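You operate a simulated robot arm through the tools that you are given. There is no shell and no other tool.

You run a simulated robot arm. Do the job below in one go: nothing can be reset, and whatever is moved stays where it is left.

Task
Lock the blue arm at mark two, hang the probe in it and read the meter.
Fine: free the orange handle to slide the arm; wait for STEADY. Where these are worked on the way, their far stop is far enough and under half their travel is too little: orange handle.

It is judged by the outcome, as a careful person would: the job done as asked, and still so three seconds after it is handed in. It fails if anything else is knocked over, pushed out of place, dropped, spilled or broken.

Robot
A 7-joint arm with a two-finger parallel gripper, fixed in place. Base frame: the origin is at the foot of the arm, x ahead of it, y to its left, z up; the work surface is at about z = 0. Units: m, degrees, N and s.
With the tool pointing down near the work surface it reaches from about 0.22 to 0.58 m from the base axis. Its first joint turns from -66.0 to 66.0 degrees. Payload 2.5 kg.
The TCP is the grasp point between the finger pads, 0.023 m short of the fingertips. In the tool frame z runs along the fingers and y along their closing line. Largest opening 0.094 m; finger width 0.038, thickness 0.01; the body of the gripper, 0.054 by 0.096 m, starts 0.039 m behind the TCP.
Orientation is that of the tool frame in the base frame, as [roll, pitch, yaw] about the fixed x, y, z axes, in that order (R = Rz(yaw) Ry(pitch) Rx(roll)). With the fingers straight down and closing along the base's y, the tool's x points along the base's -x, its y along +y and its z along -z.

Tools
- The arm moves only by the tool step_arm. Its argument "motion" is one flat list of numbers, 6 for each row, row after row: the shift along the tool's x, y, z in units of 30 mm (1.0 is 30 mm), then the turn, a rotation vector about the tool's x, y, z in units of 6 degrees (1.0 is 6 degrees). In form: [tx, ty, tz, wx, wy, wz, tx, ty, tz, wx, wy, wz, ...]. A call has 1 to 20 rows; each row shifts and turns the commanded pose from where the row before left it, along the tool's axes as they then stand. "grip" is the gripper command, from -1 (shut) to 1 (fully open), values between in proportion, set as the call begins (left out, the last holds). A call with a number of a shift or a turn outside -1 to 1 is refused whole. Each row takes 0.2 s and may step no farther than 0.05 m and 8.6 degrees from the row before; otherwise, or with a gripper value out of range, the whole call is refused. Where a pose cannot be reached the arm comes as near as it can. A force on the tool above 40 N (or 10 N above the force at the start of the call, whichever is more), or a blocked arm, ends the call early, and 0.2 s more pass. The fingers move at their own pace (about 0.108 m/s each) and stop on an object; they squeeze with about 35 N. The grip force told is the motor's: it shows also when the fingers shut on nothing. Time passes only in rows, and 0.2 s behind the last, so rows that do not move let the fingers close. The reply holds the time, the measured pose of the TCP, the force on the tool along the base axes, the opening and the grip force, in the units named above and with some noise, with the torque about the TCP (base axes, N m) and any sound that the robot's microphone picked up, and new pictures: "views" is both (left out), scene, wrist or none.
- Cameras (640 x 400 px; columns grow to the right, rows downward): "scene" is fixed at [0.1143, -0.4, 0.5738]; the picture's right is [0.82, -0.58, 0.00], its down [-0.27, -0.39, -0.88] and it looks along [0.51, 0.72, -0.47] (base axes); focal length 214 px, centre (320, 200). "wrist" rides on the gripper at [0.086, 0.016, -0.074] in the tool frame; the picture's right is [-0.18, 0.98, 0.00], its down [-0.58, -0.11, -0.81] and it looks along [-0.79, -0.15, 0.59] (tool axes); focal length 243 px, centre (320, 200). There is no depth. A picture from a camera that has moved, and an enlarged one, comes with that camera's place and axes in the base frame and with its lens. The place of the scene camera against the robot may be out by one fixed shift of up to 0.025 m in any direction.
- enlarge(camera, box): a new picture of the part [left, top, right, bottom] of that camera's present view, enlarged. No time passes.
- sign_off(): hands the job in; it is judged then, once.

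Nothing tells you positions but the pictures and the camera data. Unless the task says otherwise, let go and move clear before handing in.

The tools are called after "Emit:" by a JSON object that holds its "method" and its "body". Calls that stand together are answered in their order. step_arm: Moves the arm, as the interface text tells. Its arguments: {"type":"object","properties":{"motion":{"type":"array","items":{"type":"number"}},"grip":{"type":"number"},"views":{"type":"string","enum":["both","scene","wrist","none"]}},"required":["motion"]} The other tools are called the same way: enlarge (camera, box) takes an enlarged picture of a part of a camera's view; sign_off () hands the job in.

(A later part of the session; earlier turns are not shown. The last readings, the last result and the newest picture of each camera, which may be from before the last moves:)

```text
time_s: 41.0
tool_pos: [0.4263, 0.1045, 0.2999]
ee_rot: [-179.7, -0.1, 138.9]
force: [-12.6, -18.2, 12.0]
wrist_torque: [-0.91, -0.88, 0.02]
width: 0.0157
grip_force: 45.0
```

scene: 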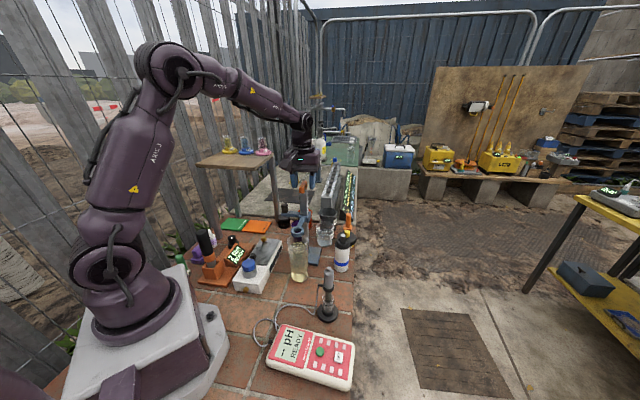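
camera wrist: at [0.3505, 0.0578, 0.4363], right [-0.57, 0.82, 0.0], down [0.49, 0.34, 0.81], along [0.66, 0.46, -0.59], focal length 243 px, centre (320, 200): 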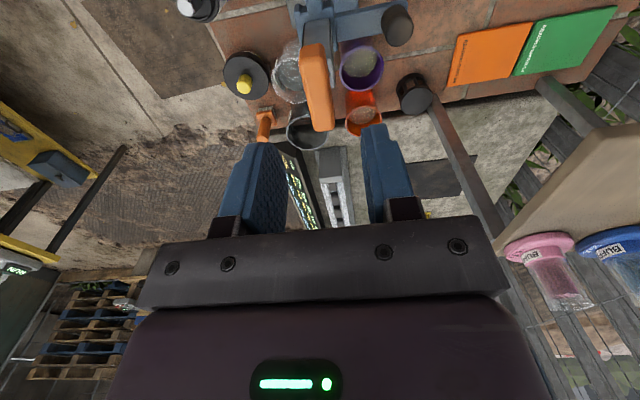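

Emit:
{"method": "step_arm", "body": {"motion": [0, -0.04, -0.02, 0, 0, 0.6, 0, 0, 0, 0, 0, 0.5, 0, 0, 0, 0, 0, 0], "grip": -1, "views": "both"}}

Emit:
{"method": "enlarge", "body": {"camera": "scene", "box": [280, 160, 330, 210]}}

```text
time_s: 41.8
tool_pos: [0.425, 0.1035, 0.3009]
ee_rot: [-179.9, -0.1, 132.7]
force: [-4.1, -15.0, 0.2]
wrist_torque: [-0.32, -0.15, 1.95]
width: 0.016
grip_force: 44.7
camera wrist: at [0.3782, 0.1803, 0.3751], right [0.85, 0.53, 0.0], down [0.31, -0.5, 0.81], along [0.43, -0.69, -0.59], focal length 243 px, centre (320, 200)
```

scene: 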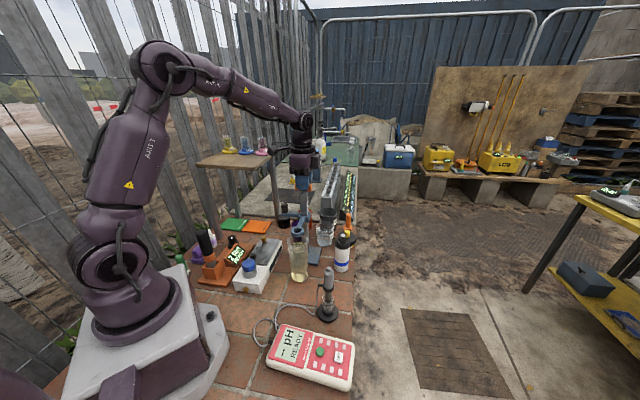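
wrist: 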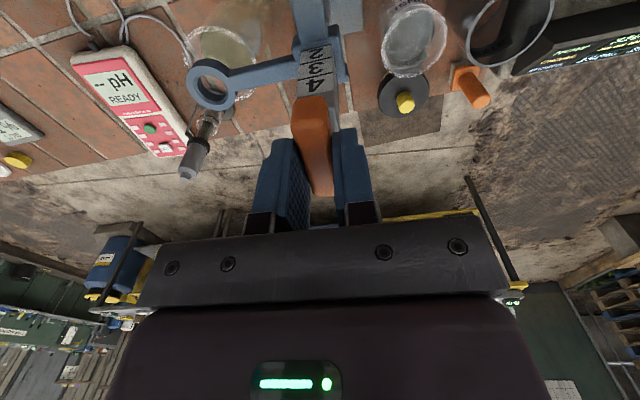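

```text
8.00 times, centred on (305, 185) of scene
camera zoom: at [0.1143, -0.4, 0.5737], right [0.82, -0.58, 0.0], down [-0.27, -0.39, -0.88], along [0.51, 0.72, -0.47], focal length 1716 px, centre (440, 320)
```

zoom: 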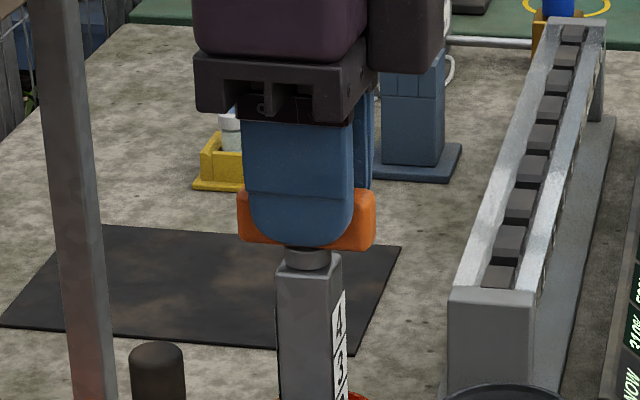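

The lock stop is reached (torque +1.95 N·m at the starting angle). I'll relieve the twist, open and rise, then check the mark again.

Emit:
{"method": "step_arm", "body": {"motion": [0, 0, 0, 0, 0, -0.25, 0, 0, 0, 0, 0, 0], "grip": -1, "views": "none"}}

Emit:
{"method": "step_arm", "body": {"motion": [0, 0, 0, 0, 0, 0, 0, 0, 0, 0, 0, 0, 0, 0, -0.7, 0, 0, 0, 0, 0, -0.8, 0, 0, 0, 0, 0, -0.8, 0, 0, 0, 0, 0, 0, 0, 0, 0], "grip": -0.1, "views": "both"}}

Emit:
{"method": "enlarge", "body": {"camera": "scene", "box": [280, 170, 330, 230]}}

Emit:
{"method": "enlarge", "body": {"camera": "wrist", "box": [300, 40, 340, 80]}}

Emit:
{"method": "enlarge", "body": {"camera": "wrist", "box": [160, 0, 360, 160]}}

```text
time_s: 42.4
tool_pos: [0.4247, 0.1052, 0.2998]
ee_rot: [180.0, 0.0, 133.8]
force: [2.9, -11.7, -8.0]
wrist_torque: [-0.5, -0.43, 1.09]
width: 0.0155
grip_force: 45.2
```

```text
time_s: 43.8
tool_pos: [0.4247, 0.1042, 0.3723]
ee_rot: [-180.0, 0.0, 133.8]
force: [0.7, 0.4, -0.9]
wrist_torque: [0.04, -0.01, 0.01]
width: 0.0423
grip_force: 0.1
camera wrist: at [0.3766, 0.1797, 0.4467], right [0.84, 0.55, 0.0], down [0.32, -0.49, 0.81], along [0.44, -0.67, -0.59], focal length 243 px, centre (320, 200)
```

scene: 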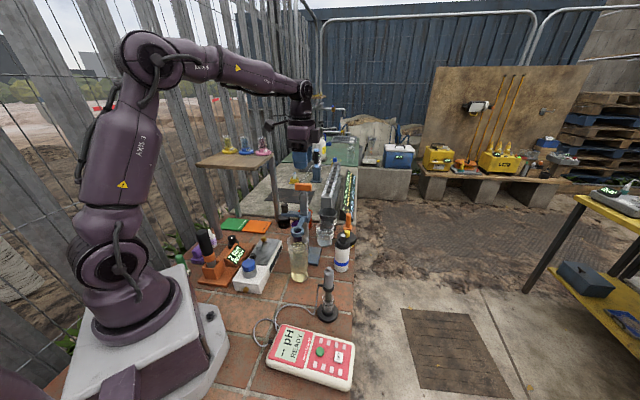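
wrist: 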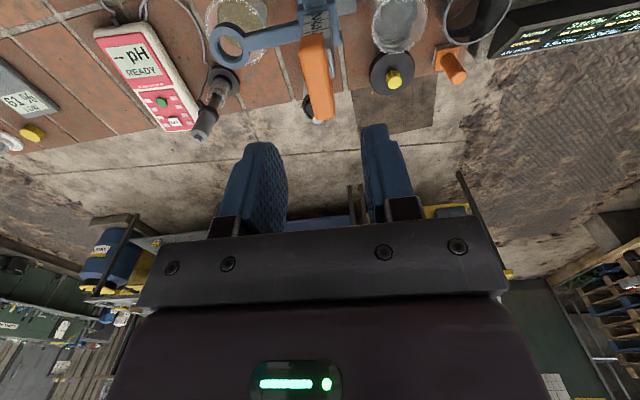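

```text
6.67 times, centred on (305, 200) of scene
camera zoom: at [0.1143, -0.4, 0.5738], right [0.82, -0.58, 0.0], down [-0.27, -0.39, -0.88], along [0.51, 0.72, -0.47], focal length 1430 px, centre (420, 200)
```

zoom: 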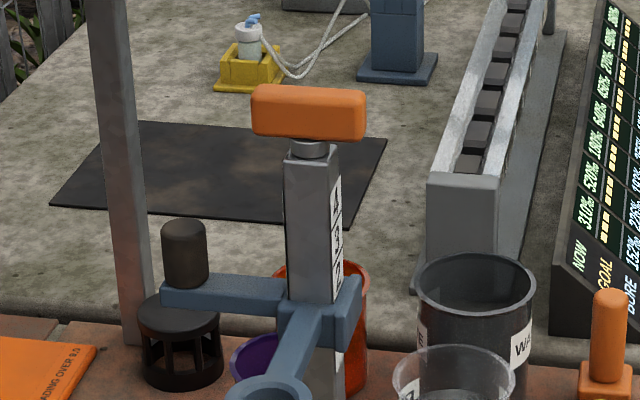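

```text
10.00 times, centred on (320, 60) of wrist
camera zoom: at [0.3766, 0.1797, 0.4467], right [0.84, 0.55, 0.0], down [0.32, -0.49, 0.81], along [0.44, -0.67, -0.59], focal length 2426 px, centre (320, 1600)
```

zoom: 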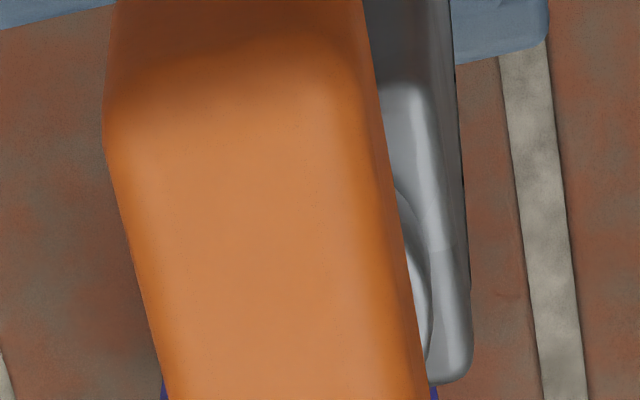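

```text
2.50 times, centred on (260, 80) of wrist
camera zoom: at [0.3766, 0.1797, 0.4467], right [0.84, 0.55, 0.0], down [0.32, -0.49, 0.81], along [0.44, -0.67, -0.59], focal length 606 px, centre (470, 500)
```

zoom: 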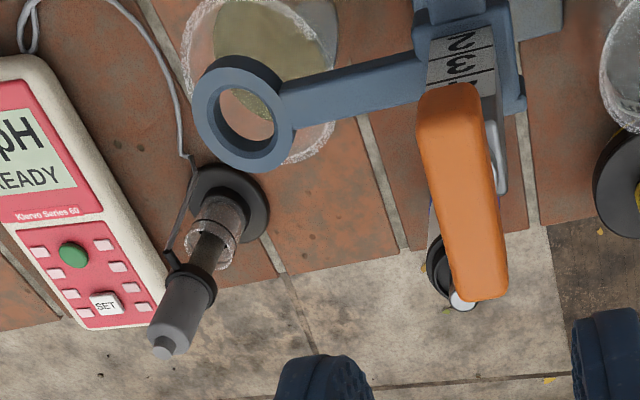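

The handle is back at its lock position and the arm is still at mark 2. Next is the probe near (0.355, -0.105): I'll turn to yaw 180 and move above it for measuring.

Emit:
{"method": "step_arm", "body": {"motion": [0, 0, 0, 0, 0, -0.963, 0, 0, 0, 0, 0, -0.963, 0, 0, 0, 0, 0, -0.963, 0, 0, 0, 0, 0, -0.963, 0, 0, 0, 0, 0, -0.963, 0, 0, 0, 0, 0, -0.963, 0, 0, 0, 0, 0, -0.963, 0, 0, 0, 0, 0, -0.963, 0.3, -0.87, 0, 0, 0, 0, 0.3, -0.87, 0, 0, 0, 0, 0.3, -0.87, 0, 0, 0, 0, 0.3, -0.87, 0, 0, 0, 0, 0.3, -0.87, 0.2, 0, 0, 0, 0.3, -0.87, 0.4, 0, 0, 0, 0.3, -0.87, 0.5, 0, 0, 0, 0.3, -0.87, 0.5, 0, 0, 0, 0, 0, 0.5, 0, 0, 0, 0, 0, 0, 0, 0, 0], "grip": 0.4, "views": "both"}}

Emit:
{"method": "enlarge", "body": {"camera": "wrist", "box": [240, 0, 400, 160]}}

Emit:
{"method": "enlarge", "body": {"camera": "scene", "box": [290, 210, 370, 330]}}

```text
time_s: 47.6
tool_pos: [0.3535, -0.1057, 0.3059]
ee_rot: [-179.9, -0.1, -179.9]
force: [0.2, -0.5, -0.1]
wrist_torque: [-0.01, -0.02, 0.0]
width: 0.0658
grip_force: 0.0
camera wrist: at [0.2655, -0.0886, 0.3819], right [0.18, 0.98, 0.0], down [0.58, -0.11, 0.81], along [0.79, -0.15, -0.59], focal length 243 px, centre (320, 200)
```

scene: 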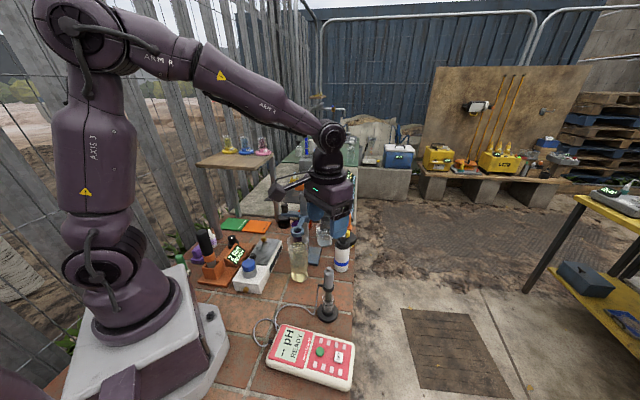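
wrist: 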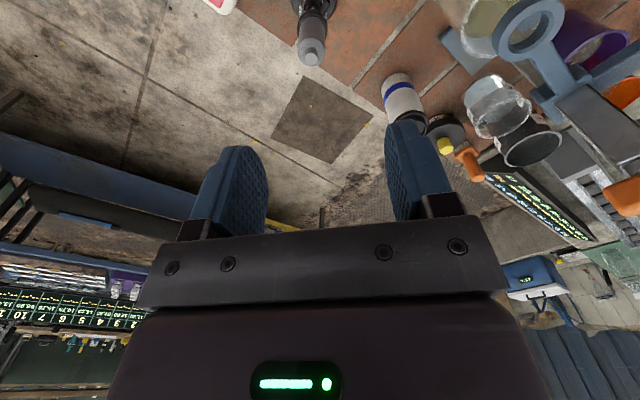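

```text
2.50 times, centred on (320, 80) of wrist
camera zoom: at [0.2655, -0.0886, 0.3819], right [0.18, 0.98, 0.0], down [0.58, -0.11, 0.81], along [0.79, -0.15, -0.59], focal length 606 px, centre (320, 500)
```

zoom: 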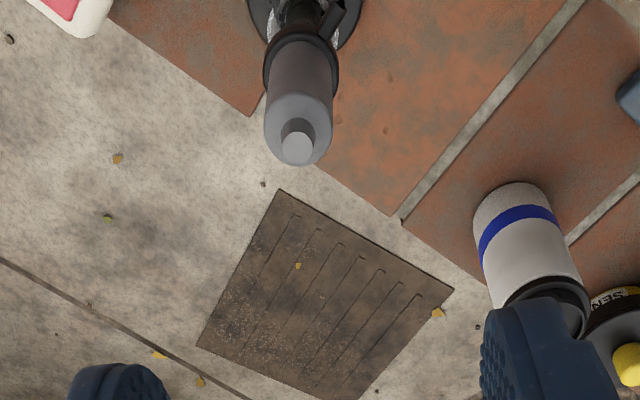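

```text
3.33 times, centred on (330, 270) of scene
camera zoom: at [0.1143, -0.4, 0.5738], right [0.82, -0.58, 0.0], down [-0.27, -0.39, -0.88], along [0.51, 0.72, -0.47], focal length 715 px, centre (287, -33)
```

zoom: 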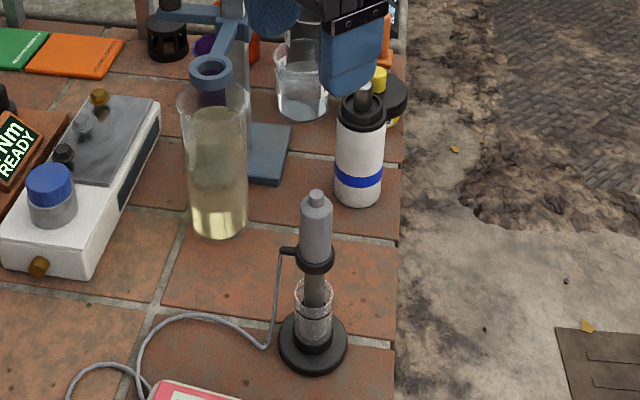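

The probe's top is near (0.36, -0.115, 0.14–0.15). I'll come down a bit above it to refine that with a second wrist view.

Emit:
{"method": "step_arm", "body": {"motion": [-0.07, -0.1, 0.85, 0, 0, 0, -0.07, -0.1, 0.85, 0, 0, 0, -0.07, -0.1, 0.85, 0, 0, 0, 0, 0, 0, 0, 0, 0], "grip": 0.4, "views": "both"}}

Emit:
{"method": "enlarge", "body": {"camera": "wrist", "box": [240, 0, 400, 160]}}

Emit:
{"method": "enlarge", "body": {"camera": "scene", "box": [280, 230, 370, 330]}}

```text
time_s: 48.6
tool_pos: [0.359, -0.1127, 0.2312]
ee_rot: [180.0, 0.0, -179.9]
force: [0.2, -0.4, 0.0]
wrist_torque: [0.0, 0.0, 0.03]
width: 0.0659
grip_force: 0.1
camera wrist: at [0.2705, -0.0955, 0.3072], right [0.18, 0.98, 0.0], down [0.58, -0.11, 0.81], along [0.79, -0.15, -0.59], focal length 243 px, centre (320, 200)
```

scene: 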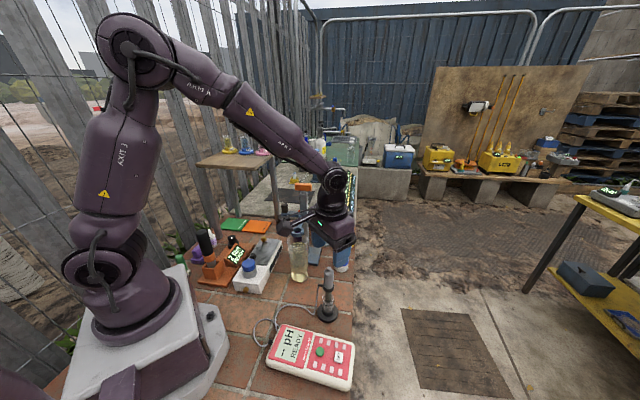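
wrist: 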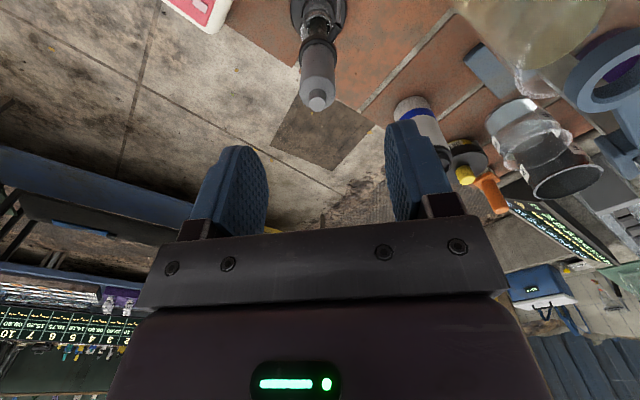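

```text
2.50 times, centred on (320, 80) of wrist
camera zoom: at [0.2705, -0.0955, 0.3072], right [0.18, 0.98, 0.0], down [0.58, -0.11, 0.81], along [0.79, -0.15, -0.59], focal length 606 px, centre (320, 500)
```

zoom: 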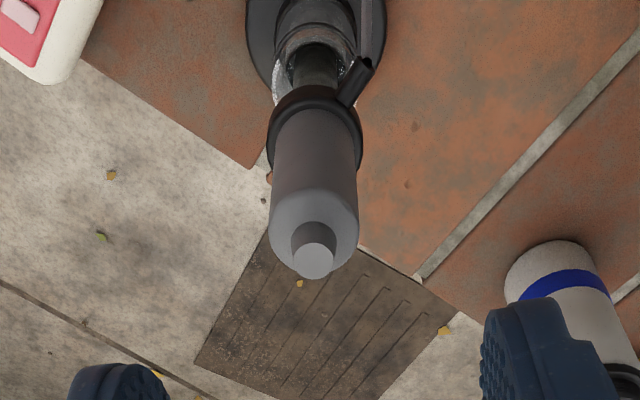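

```text
4.00 times, centred on (325, 280) of scene
camera zoom: at [0.1143, -0.4, 0.5738], right [0.82, -0.58, 0.0], down [-0.27, -0.39, -0.88], along [0.51, 0.72, -0.47], focal length 858 px, centre (300, -120)
```

zoom: 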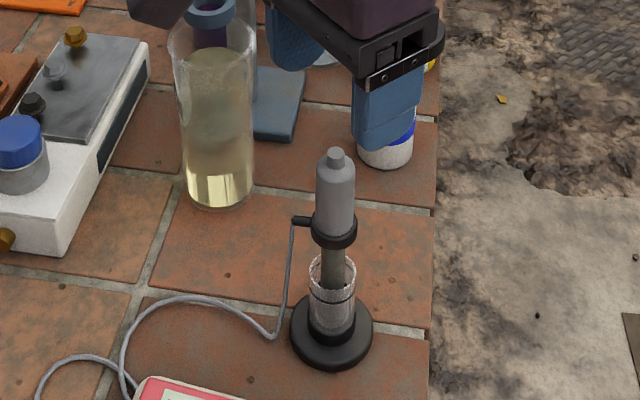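

Refined: the probe's button top is at about (0.360, -0.113, 0.163) and its collar at z ≈ 0.09–0.10. I'll lower with open fingers to z ≈ 0.138, keeping the tips above the collar, and check.

Emit:
{"method": "step_arm", "body": {"motion": [0, 0, 0.8, 0, 0, 0, 0, 0, 0.8, 0, 0, 0, 0, 0, 0.75, 0, 0, 0, 0, 0, 0.7, 0, 0, 0, 0, 0, 0, 0, 0, 0], "grip": 0.4, "views": "both"}}

Emit:
{"method": "enlarge", "body": {"camera": "wrist", "box": [220, 40, 420, 240]}}

Emit:
{"method": "enlarge", "body": {"camera": "scene", "box": [290, 240, 370, 330]}}

```text
time_s: 49.8
tool_pos: [0.3594, -0.1125, 0.1383]
ee_rot: [-180.0, 0.0, -179.8]
force: [0.6, -0.2, 0.2]
wrist_torque: [-0.03, 0.01, 0.01]
width: 0.0657
grip_force: 0.0
camera wrist: at [0.2717, -0.0947, 0.2147], right [0.18, 0.98, 0.0], down [0.58, -0.11, 0.81], along [0.79, -0.15, -0.59], focal length 243 px, centre (320, 200)
```

scene: 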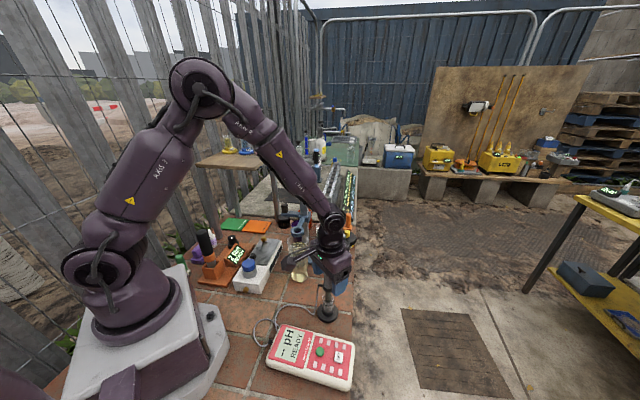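
wrist: 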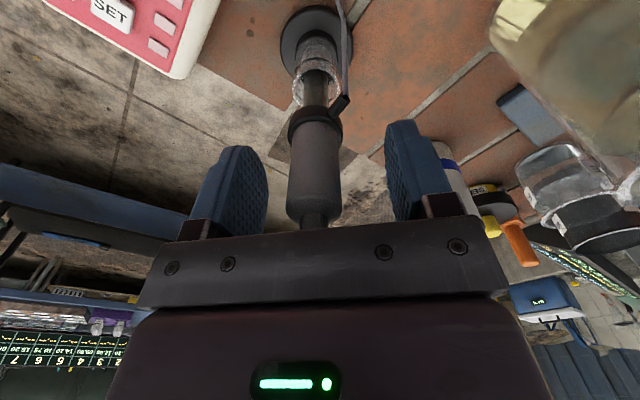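

```text
2.00 times, centred on (320, 140) of wrist
camera zoom: at [0.2717, -0.0947, 0.2147], right [0.18, 0.98, 0.0], down [0.58, -0.11, 0.81], along [0.79, -0.15, -0.59], focal length 485 px, centre (320, 320)
```

zoom: 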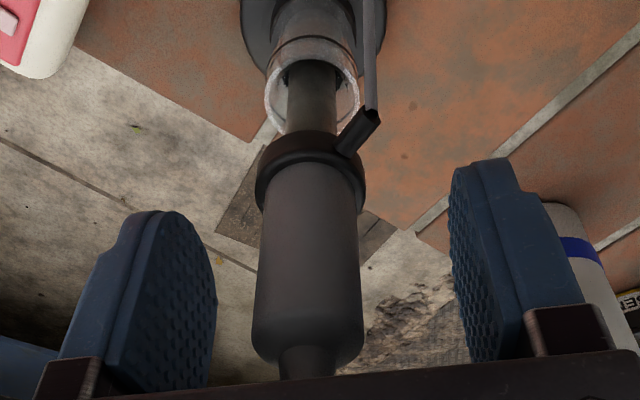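

```text
4.44 times, centred on (330, 285) of scene
camera zoom: at [0.1143, -0.4, 0.5738], right [0.82, -0.58, 0.0], down [-0.27, -0.39, -0.88], along [0.51, 0.72, -0.47], focal length 953 px, centre (276, -178)
```

zoom: 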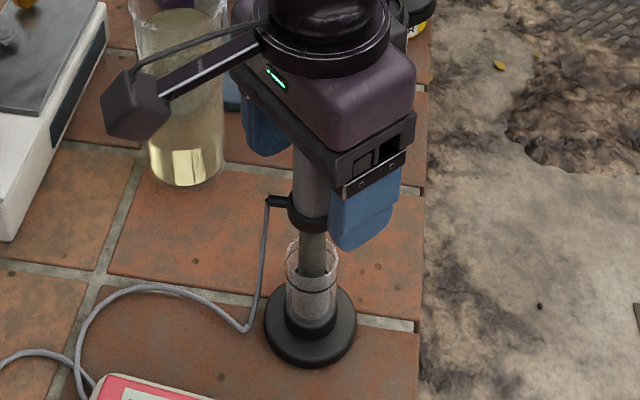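

The body is between the fingers and the tips are clear of the collar. I'll shift 2 mm in -y to centre, then close.

Emit:
{"method": "step_arm", "body": {"motion": [0, -0.07, 0, 0, 0, 0, 0, 0, 0, 0, 0, 0], "grip": 0.4, "views": "none"}}

Emit:
{"method": "step_arm", "body": {"motion": [0, 0, 0, 0, 0, 0, 0, 0, 0, 0, 0, 0, 0, 0, 0, 0, 0, 0], "grip": -1, "views": "both"}}

Emit:
{"method": "enlarge", "body": {"camera": "wrist", "box": [220, 40, 420, 240]}}

```text
time_s: 50.4
tool_pos: [0.3599, -0.1136, 0.1388]
ee_rot: [180.0, 0.0, -179.9]
force: [-0.6, -0.4, -0.4]
wrist_torque: [0.02, 0.0, 0.04]
width: 0.0658
grip_force: 0.0
```

```text
time_s: 51.2
tool_pos: [0.3594, -0.1146, 0.1387]
ee_rot: [180.0, 0.1, -179.8]
force: [0.2, -0.2, -0.2]
wrist_torque: [0.0, 0.0, 0.01]
width: 0.0228
grip_force: 35.0
camera wrist: at [0.272, -0.0969, 0.2147], right [0.18, 0.98, 0.0], down [0.58, -0.11, 0.81], along [0.79, -0.15, -0.59], focal length 243 px, centre (320, 200)
```

scene: 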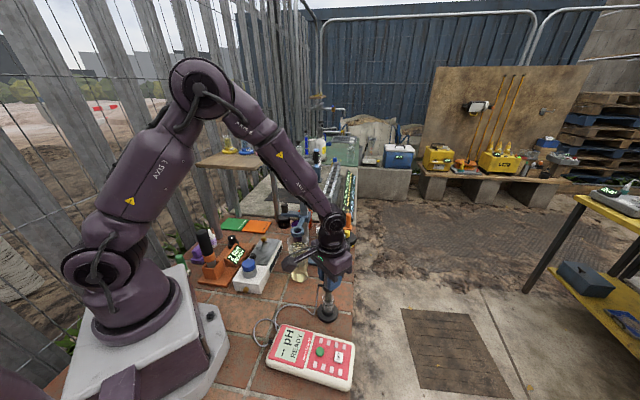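
wrist: 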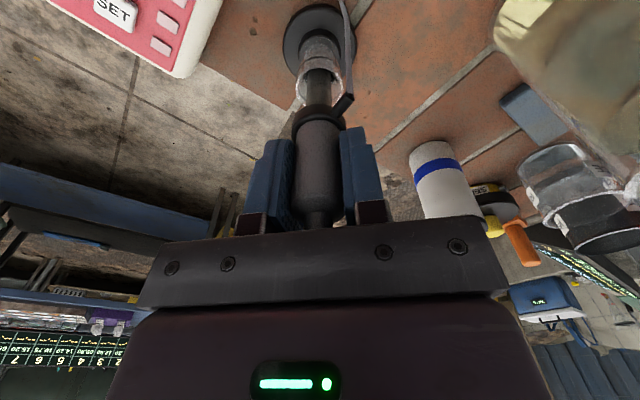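

```text
2.00 times, centred on (320, 140) of wrist
camera zoom: at [0.272, -0.0969, 0.2147], right [0.18, 0.98, 0.0], down [0.58, -0.11, 0.81], along [0.79, -0.15, -0.59], focal length 485 px, centre (320, 320)
```

zoom: 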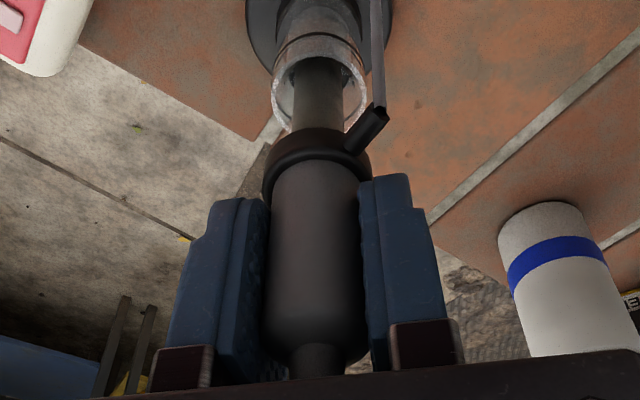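

The probe is gripped (22.8 mm) without side force. I'll lift it straight up slowly and watch the forces.

Emit:
{"method": "step_arm", "body": {"motion": [0, 0, -0.3, 0, 0, 0, 0, 0, -0.4, 0, 0, 0, 0, 0, -0.5, 0, 0, 0, 0, 0, -0.6, 0, 0, 0, 0, 0, -0.6, 0, 0, 0, 0, 0, 0, 0, 0, 0], "grip": -1, "views": "both"}}

Emit:
{"method": "enlarge", "body": {"camera": "scene", "box": [270, 210, 370, 330]}}

```text
time_s: 52.6
tool_pos: [0.3589, -0.1172, 0.2111]
ee_rot: [180.0, 0.0, -179.9]
force: [0.5, 0.4, -0.8]
wrist_torque: [-0.03, -0.02, 0.02]
width: 0.0225
grip_force: 35.0
camera wrist: at [0.2709, -0.0991, 0.2857], right [0.18, 0.98, 0.0], down [0.58, -0.11, 0.81], along [0.79, -0.15, -0.59], focal length 243 px, centre (320, 200)
```

scene: 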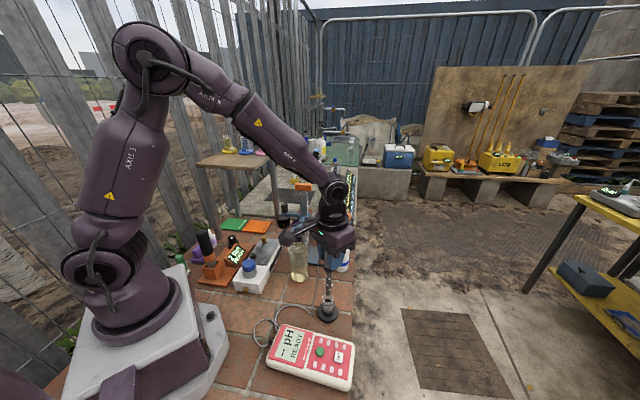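
wrist: 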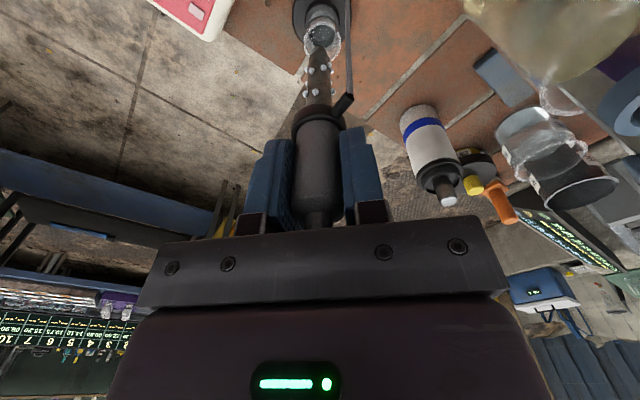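

```text
3.33 times, centred on (320, 270) of scene
camera zoom: at [0.1143, -0.4, 0.5738], right [0.82, -0.58, 0.0], down [-0.27, -0.39, -0.88], along [0.51, 0.72, -0.47], focal length 715 px, centre (320, -33)
```

zoom: 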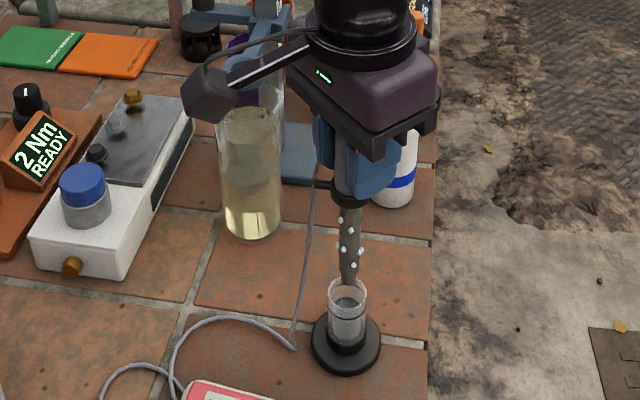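

The probe has come out wet, with drops of storage liquid on its stem. Before carrying it anywhere I'll hold it above its cup for a while and see whether they drain.

Emit:
{"method": "step_arm", "body": {"motion": [0, 0, 0, 0, 0, 0, 0, 0, 0, 0, 0, 0, 0, 0, 0, 0, 0, 0, 0, 0, 0, 0, 0, 0, 0, 0, 0, 0, 0, 0, 0, 0, 0, 0, 0, 0, 0, 0, 0, 0, 0, 0, 0, 0, 0, 0, 0, 0, 0, 0, 0, 0, 0, 0, 0, 0, 0, 0, 0, 0], "grip": -1, "views": "both"}}

Emit:
{"method": "enlarge", "body": {"camera": "scene", "box": [300, 250, 350, 320]}}

Emit:
{"method": "enlarge", "body": {"camera": "wrist", "box": [260, 0, 380, 120]}}

Emit:
{"method": "enlarge", "body": {"camera": "scene", "box": [260, 320, 360, 395]}}

```text
time_s: 54.8
tool_pos: [0.3579, -0.1158, 0.211]
ee_rot: [-180.0, 0.0, -180.0]
force: [0.3, -0.6, -0.5]
wrist_torque: [-0.01, -0.01, 0.0]
width: 0.0227
grip_force: 35.1
camera wrist: at [0.271, -0.099, 0.2854], right [0.18, 0.98, 0.0], down [0.58, -0.11, 0.81], along [0.79, -0.15, -0.59], focal length 243 px, centre (320, 200)
```

scene: 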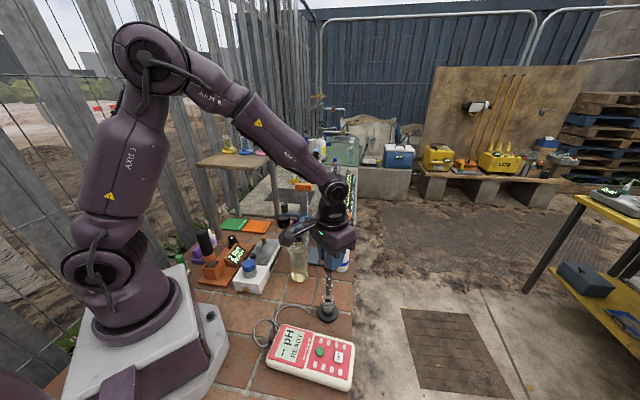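
wrist: 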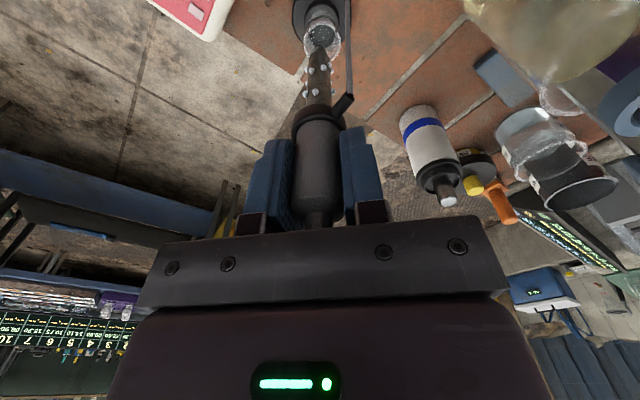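

```text
5.71 times, centred on (325, 285) of scene
camera zoom: at [0.1143, -0.4, 0.5738], right [0.82, -0.58, 0.0], down [-0.27, -0.39, -0.88], along [0.51, 0.72, -0.47], focal length 1226 px, centre (291, -286)
```

zoom: 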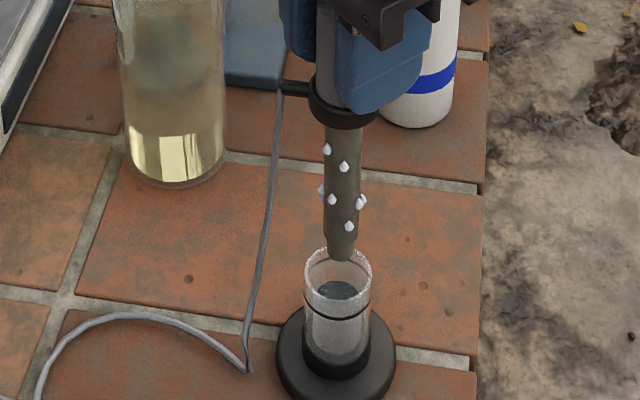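

```text
3.33 times, centred on (320, 60) of wrist
camera zoom: at [0.271, -0.099, 0.2854], right [0.18, 0.98, 0.0], down [0.58, -0.11, 0.81], along [0.79, -0.15, -0.59], focal length 809 px, centre (320, 667)
```

zoom: 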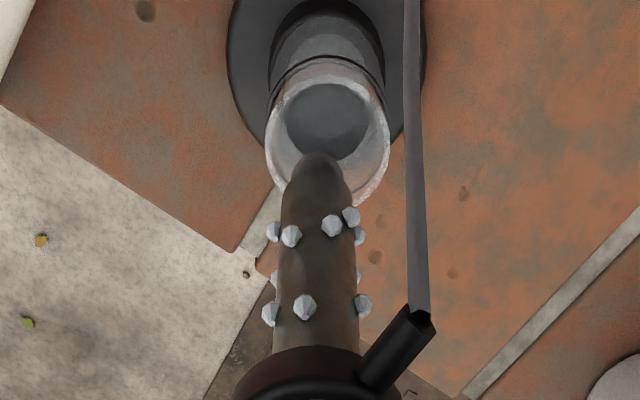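

```text
5.33 times, centred on (310, 358) of scene
camera zoom: at [0.1143, -0.4, 0.5738], right [0.82, -0.58, 0.0], down [-0.27, -0.39, -0.88], along [0.51, 0.72, -0.47], focal length 1144 px, centre (373, -640)
```

zoom: 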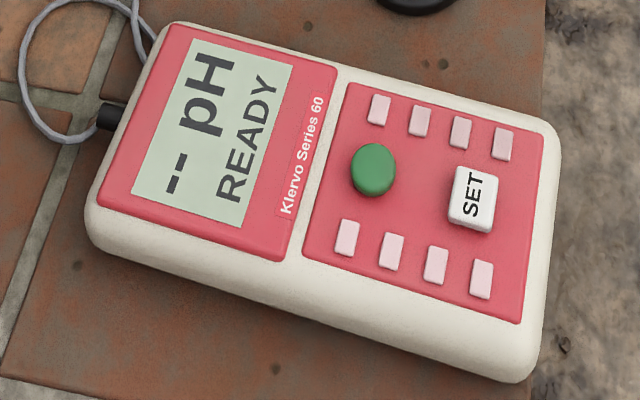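

The drops are still there after 2 s. I'll wait longer above the cup to see if they change over time.

Emit:
{"method": "step_arm", "body": {"motion": [0, 0, 0, 0, 0, 0, 0, 0, 0, 0, 0, 0, 0, 0, 0, 0, 0, 0, 0, 0, 0, 0, 0, 0, 0, 0, 0, 0, 0, 0, 0, 0, 0, 0, 0, 0, 0, 0, 0, 0, 0, 0, 0, 0, 0, 0, 0, 0, 0, 0, 0, 0, 0, 0, 0, 0, 0, 0, 0, 0, 0, 0, 0, 0, 0, 0, 0, 0, 0, 0, 0, 0, 0, 0, 0, 0, 0, 0, 0, 0, 0, 0, 0, 0, 0, 0, 0, 0, 0, 0, 0, 0, 0, 0, 0, 0, 0, 0, 0, 0, 0, 0, 0, 0, 0, 0, 0, 0, 0, 0, 0, 0, 0, 0, 0, 0, 0, 0, 0, 0], "grip": -1, "views": "none"}}

Emit:
{"method": "enlarge", "body": {"camera": "scene", "box": [300, 250, 350, 320]}}

Emit:
{"method": "enlarge", "body": {"camera": "wrist", "box": [440, 30, 640, 230]}}

Emit:
{"method": "enlarge", "body": {"camera": "scene", "box": [280, 190, 370, 260]}}

```text
time_s: 59.0
tool_pos: [0.3598, -0.1173, 0.211]
ee_rot: [180.0, 0.1, -179.9]
force: [-0.2, -0.7, -0.9]
wrist_torque: [0.01, 0.02, 0.01]
width: 0.0226
grip_force: 35.0
```

```text
5.71 times, centred on (325, 285) of scene
camera zoom: at [0.1143, -0.4, 0.5738], right [0.82, -0.58, 0.0], down [-0.27, -0.39, -0.88], along [0.51, 0.72, -0.47], focal length 1226 px, centre (291, -286)
```

zoom: 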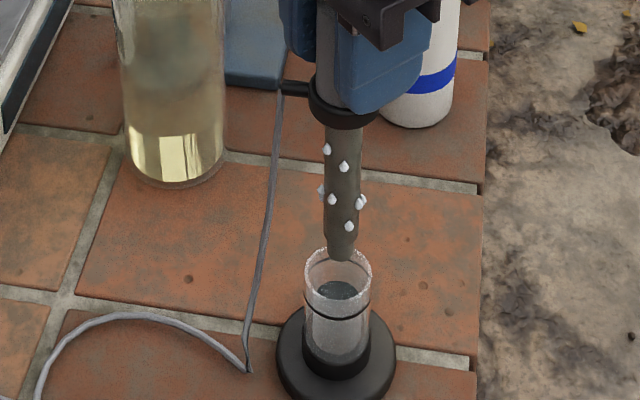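

```text
2.00 times, centred on (540, 130) of wrist
camera zoom: at [0.271, -0.099, 0.2854], right [0.18, 0.98, 0.0], down [0.58, -0.11, 0.81], along [0.79, -0.15, -0.59], focal length 485 px, centre (-120, 340)
```

zoom: 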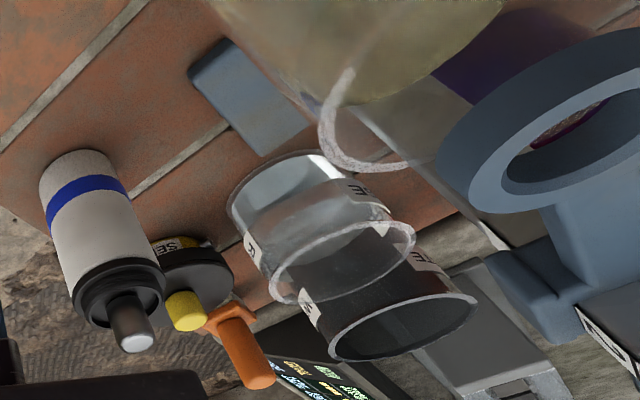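

```text
5.71 times, centred on (325, 225) of scene
camera zoom: at [0.1143, -0.4, 0.5738], right [0.82, -0.58, 0.0], down [-0.27, -0.39, -0.88], along [0.51, 0.72, -0.47], focal length 1226 px, centre (291, 57)
```

zoom: 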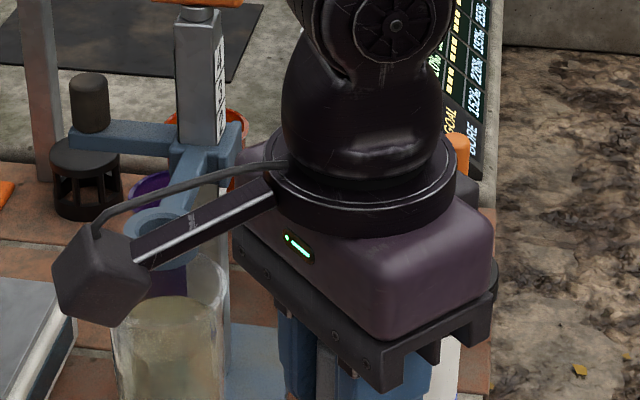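

The drops stay, and nothing drips. The task asks only for hanging the probe, so I'll carry on. I'll raise the probe high enough for its tip to clear the ring (ring top at about (0.360, 0.041, 0.181)), then carry it over.

Emit:
{"method": "step_arm", "body": {"motion": [0, 0, -0.75, 0, 0, 0, 0, 0, -0.75, 0, 0, 0, 0, 0, -0.75, 0, 0, 0, 0, 0, -0.75, 0, 0, 0, 0, 0, -0.75, 0, 0, 0, 0, 0, -0.7, 0, 0, 0, 0, 0.5, 0, 0, 0, 0, 0, 0.6, 0, 0, 0, 0, 0, 0.6, 0, 0, 0, 0, 0, 0.6, 0, 0, 0, 0, 0, 0.6, 0, 0, 0, 0, 0, 0.6, 0, 0, 0, 0, 0, 0, 0, 0, 0, 0], "grip": -1, "views": "both"}}

Emit:
{"method": "enlarge", "body": {"camera": "scene", "box": [260, 190, 380, 330]}}

```text
time_s: 61.8
tool_pos: [0.3595, -0.0093, 0.3431]
ee_rot: [180.0, 0.0, -179.9]
force: [0.7, 0.8, -0.6]
wrist_torque: [0.0, 0.04, 0.03]
width: 0.0231
grip_force: 35.2
camera wrist: at [0.2708, 0.0078, 0.4194], right [0.18, 0.98, 0.0], down [0.58, -0.11, 0.81], along [0.79, -0.15, -0.59], focal length 243 px, centre (320, 200)
```

scene: 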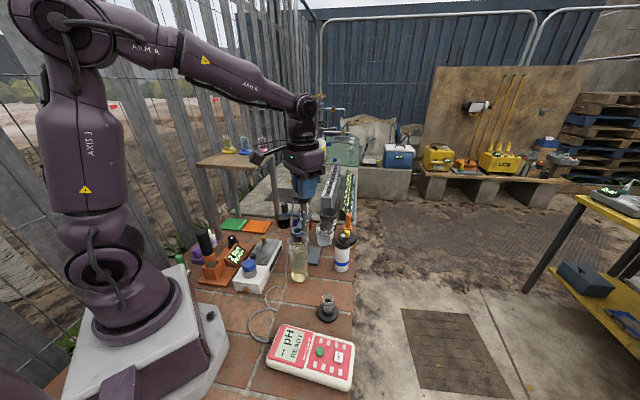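
wrist: 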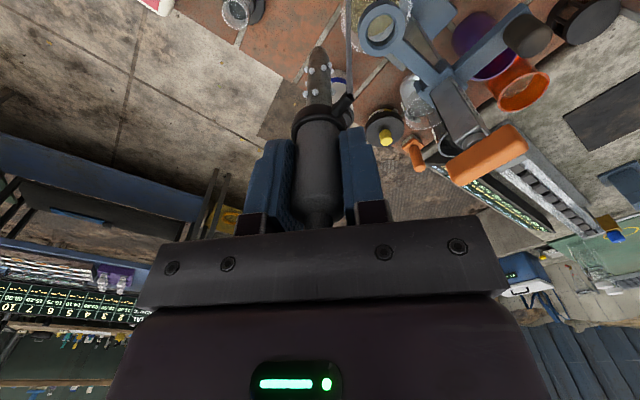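

```text
2.86 times, centred on (320, 260) of scene
camera zoom: at [0.1143, -0.4, 0.5738], right [0.82, -0.58, 0.0], down [-0.27, -0.39, -0.88], along [0.51, 0.72, -0.47], focal length 613 px, centre (320, 29)
```

zoom: 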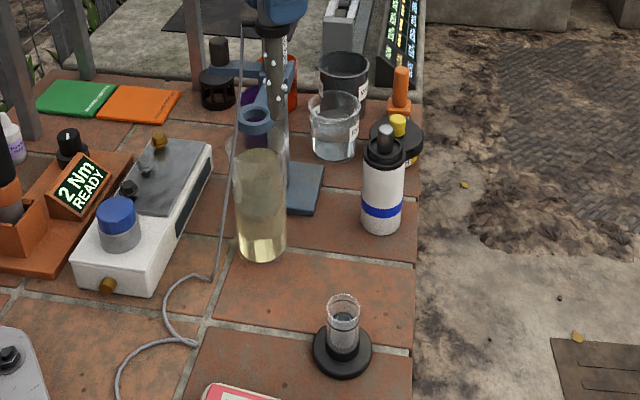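

The cable follows freely. I'll continue to above the ring and check tip against hole in both views.

Emit:
{"method": "step_arm", "body": {"motion": [0, 0.55, 0, 0, 0, 0, 0, 0.55, 0, 0, 0, 0, 0, 0.57, 0, 0, 0, 0, 0, 0, 0, 0, 0, 0], "grip": -1, "views": "both"}}

Emit:
{"method": "enlarge", "body": {"camera": "scene", "box": [270, 180, 340, 260]}}

Emit:
{"method": "enlarge", "body": {"camera": "wrist", "box": [240, 0, 400, 130]}}

```text
time_s: 62.8
tool_pos: [0.3603, 0.0394, 0.3439]
ee_rot: [179.9, 0.0, -179.9]
force: [-1.0, -0.2, -0.9]
wrist_torque: [0.0, 0.02, 0.0]
width: 0.0227
grip_force: 34.6
camera wrist: at [0.2715, 0.058, 0.4186], right [0.18, 0.98, 0.0], down [0.58, -0.11, 0.81], along [0.79, -0.15, -0.59], focal length 243 px, centre (320, 200)
```

scene: 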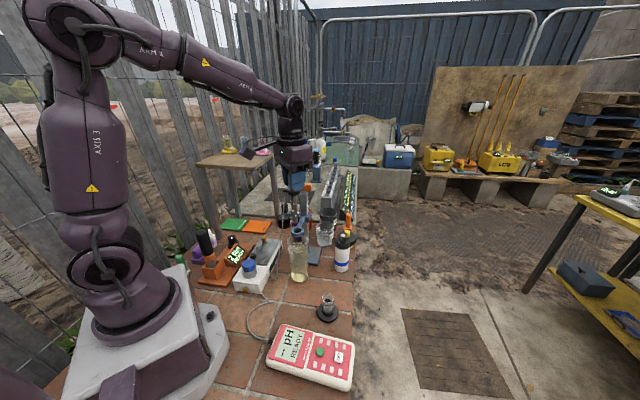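
wrist: 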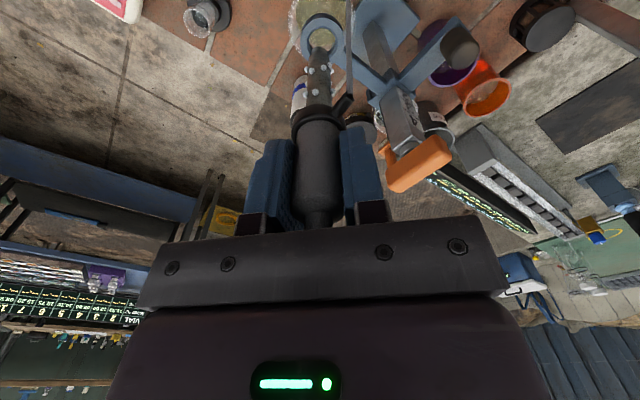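

```text
5.00 times, centred on (305, 220) of scene
camera zoom: at [0.1143, -0.4, 0.5738], right [0.82, -0.58, 0.0], down [-0.27, -0.39, -0.88], along [0.51, 0.72, -0.47], focal length 1072 px, centre (395, 100)
```

zoom: 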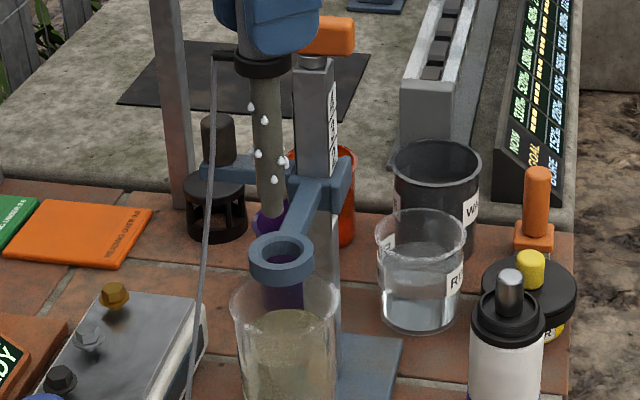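

```text
3.08 times, centred on (320, 65) of wrist
camera zoom: at [0.2715, 0.058, 0.4186], right [0.18, 0.98, 0.0], down [0.58, -0.11, 0.81], along [0.79, -0.15, -0.59], focal length 746 px, centre (320, 615)
```

zoom: 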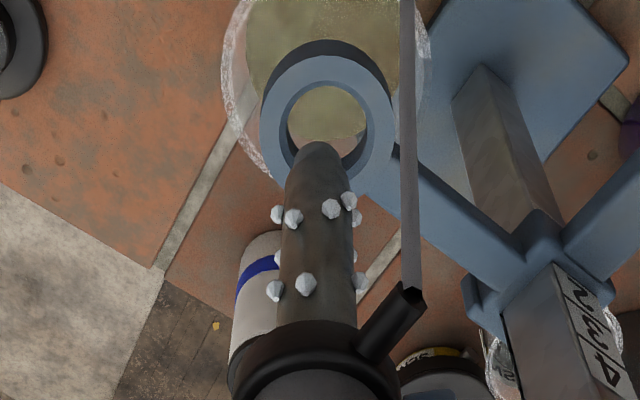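

The tip needs to move about +6 mm in x and +2 mm in y. I'll shift and lower to just above the ring, then recheck.

Emit:
{"method": "step_arm", "body": {"motion": [-0.2, 0.07, 0.3, 0, 0, 0, 0, 0, 0.5, 0, 0, 0, 0, 0, 0, 0, 0, 0], "grip": -1, "views": "both"}}

Emit:
{"method": "enlarge", "body": {"camera": "scene", "box": [280, 200, 320, 240]}}

Emit:
{"method": "enlarge", "body": {"camera": "wrist", "box": [260, 0, 380, 100]}}

```text
time_s: 63.6
tool_pos: [0.3669, 0.042, 0.3204]
ee_rot: [-180.0, 0.0, -179.9]
force: [-0.5, 0.2, -0.6]
wrist_torque: [-0.04, 0.02, 0.02]
width: 0.0232
grip_force: 35.1
camera wrist: at [0.2783, 0.0592, 0.3944], right [0.18, 0.98, 0.0], down [0.58, -0.11, 0.81], along [0.79, -0.15, -0.59], focal length 243 px, centre (320, 200)
```

scene: 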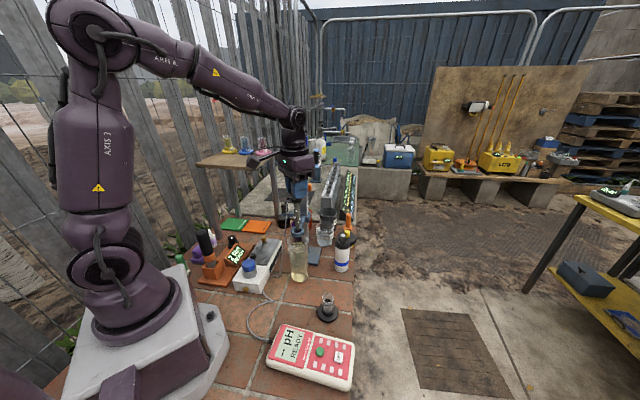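
wrist: 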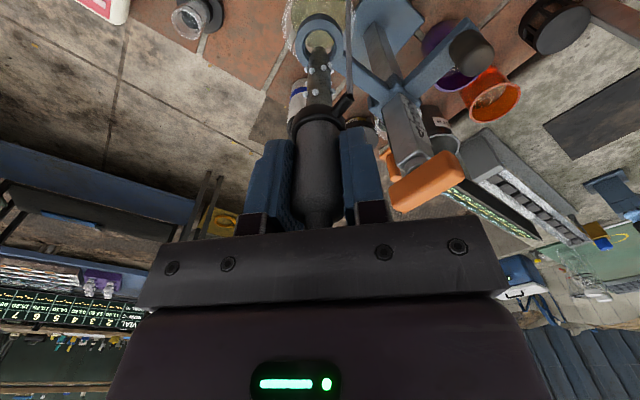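

```text
10.00 times, centred on (300, 220) of scene
camera zoom: at [0.1143, -0.4, 0.5738], right [0.82, -0.58, 0.0], down [-0.27, -0.39, -0.88], along [0.51, 0.72, -0.47], focal length 2145 px, centre (520, 0)
```

zoom: 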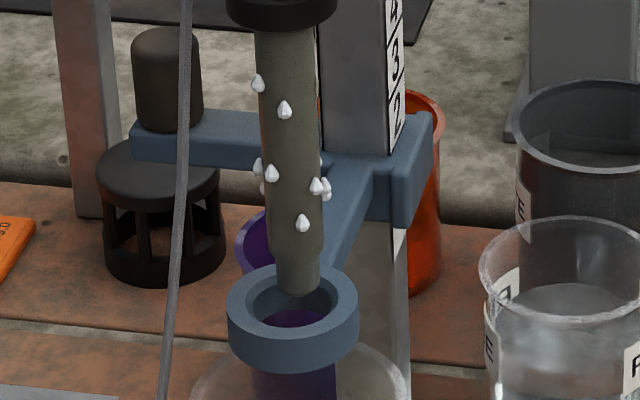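

```text
4.00 times, centred on (320, 50) of wrist
camera zoom: at [0.2783, 0.0592, 0.3944], right [0.18, 0.98, 0.0], down [0.58, -0.11, 0.81], along [0.79, -0.15, -0.59], focal length 970 px, centre (320, 800)
```

zoom: 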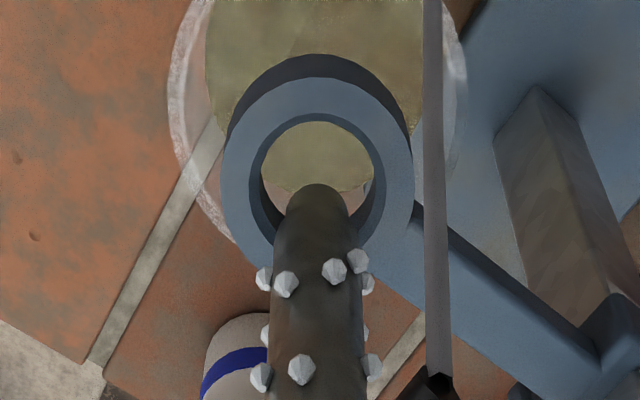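

The tip is almost over the hole; it needs about 2 mm in -x. I'll correct and lower it into the ring partway.

Emit:
{"method": "step_arm", "body": {"motion": [0.07, 0, 0, 0, 0, 0, 0, 0, 0.2, 0, 0, 0, 0, 0, 0.3, 0, 0, 0, 0, 0, 0.3, 0, 0, 0, 0, 0, 0, 0, 0, 0], "grip": -1, "views": "both"}}

Emit:
{"method": "enlarge", "body": {"camera": "scene", "box": [280, 200, 320, 240]}}

Emit:
{"method": "enlarge", "body": {"camera": "wrist", "box": [260, 0, 380, 100]}}

```text
time_s: 64.8
tool_pos: [0.3633, 0.0406, 0.2964]
ee_rot: [179.9, 0.0, -179.9]
force: [-0.3, 0.0, 0.0]
wrist_torque: [0.03, 0.0, -0.03]
width: 0.0223
grip_force: 36.1
camera wrist: at [0.2757, 0.0591, 0.3719], right [0.18, 0.98, 0.0], down [0.58, -0.11, 0.81], along [0.79, -0.15, -0.59], focal length 243 px, centre (320, 200)
```

scene: 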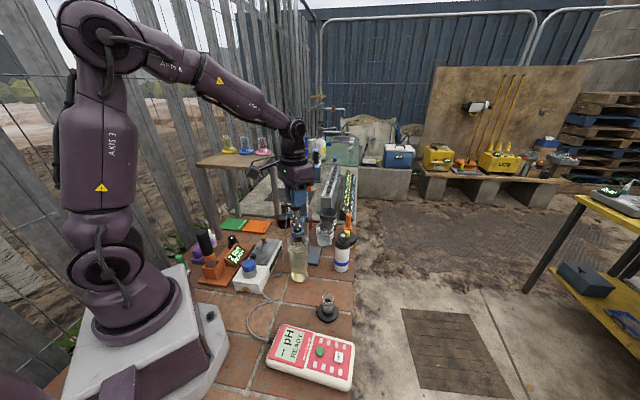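
wrist: 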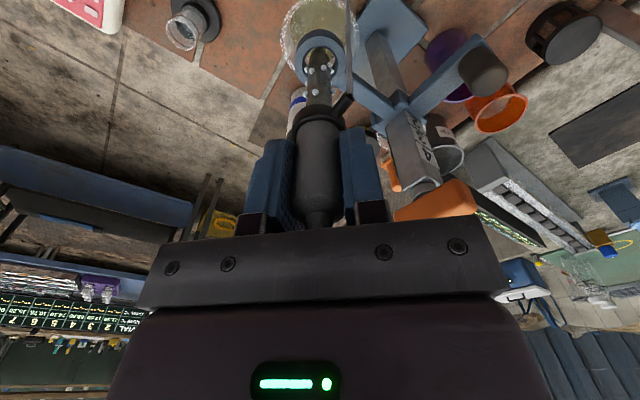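

```text
10.00 times, centred on (300, 220) of scene
camera zoom: at [0.1143, -0.4, 0.5738], right [0.82, -0.58, 0.0], down [-0.27, -0.39, -0.88], along [0.51, 0.72, -0.47], focal length 2145 px, centre (520, 0)
```

zoom: 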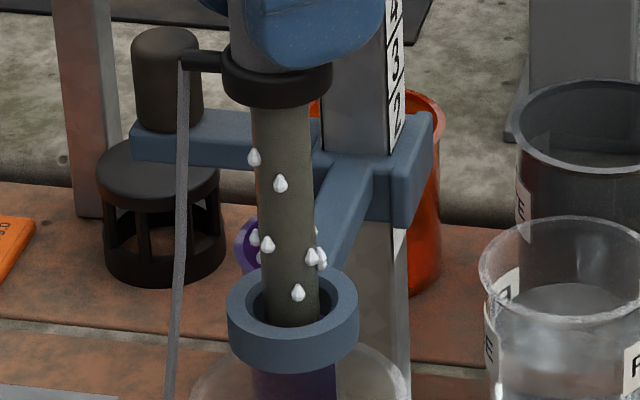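

```text
4.00 times, centred on (320, 50) of wrist
camera zoom: at [0.2757, 0.0591, 0.3719], right [0.18, 0.98, 0.0], down [0.58, -0.11, 0.81], along [0.79, -0.15, -0.59], focal length 970 px, centre (320, 800)
```

zoom: 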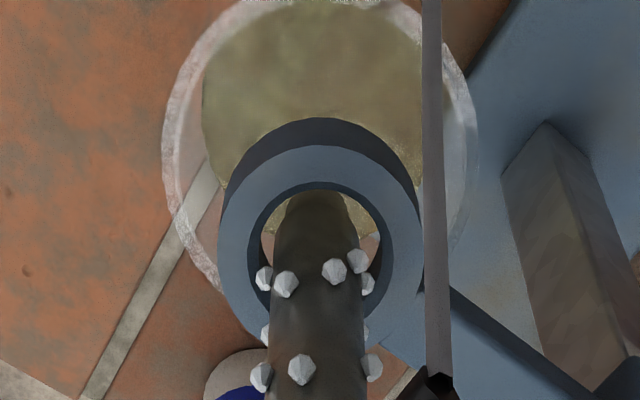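

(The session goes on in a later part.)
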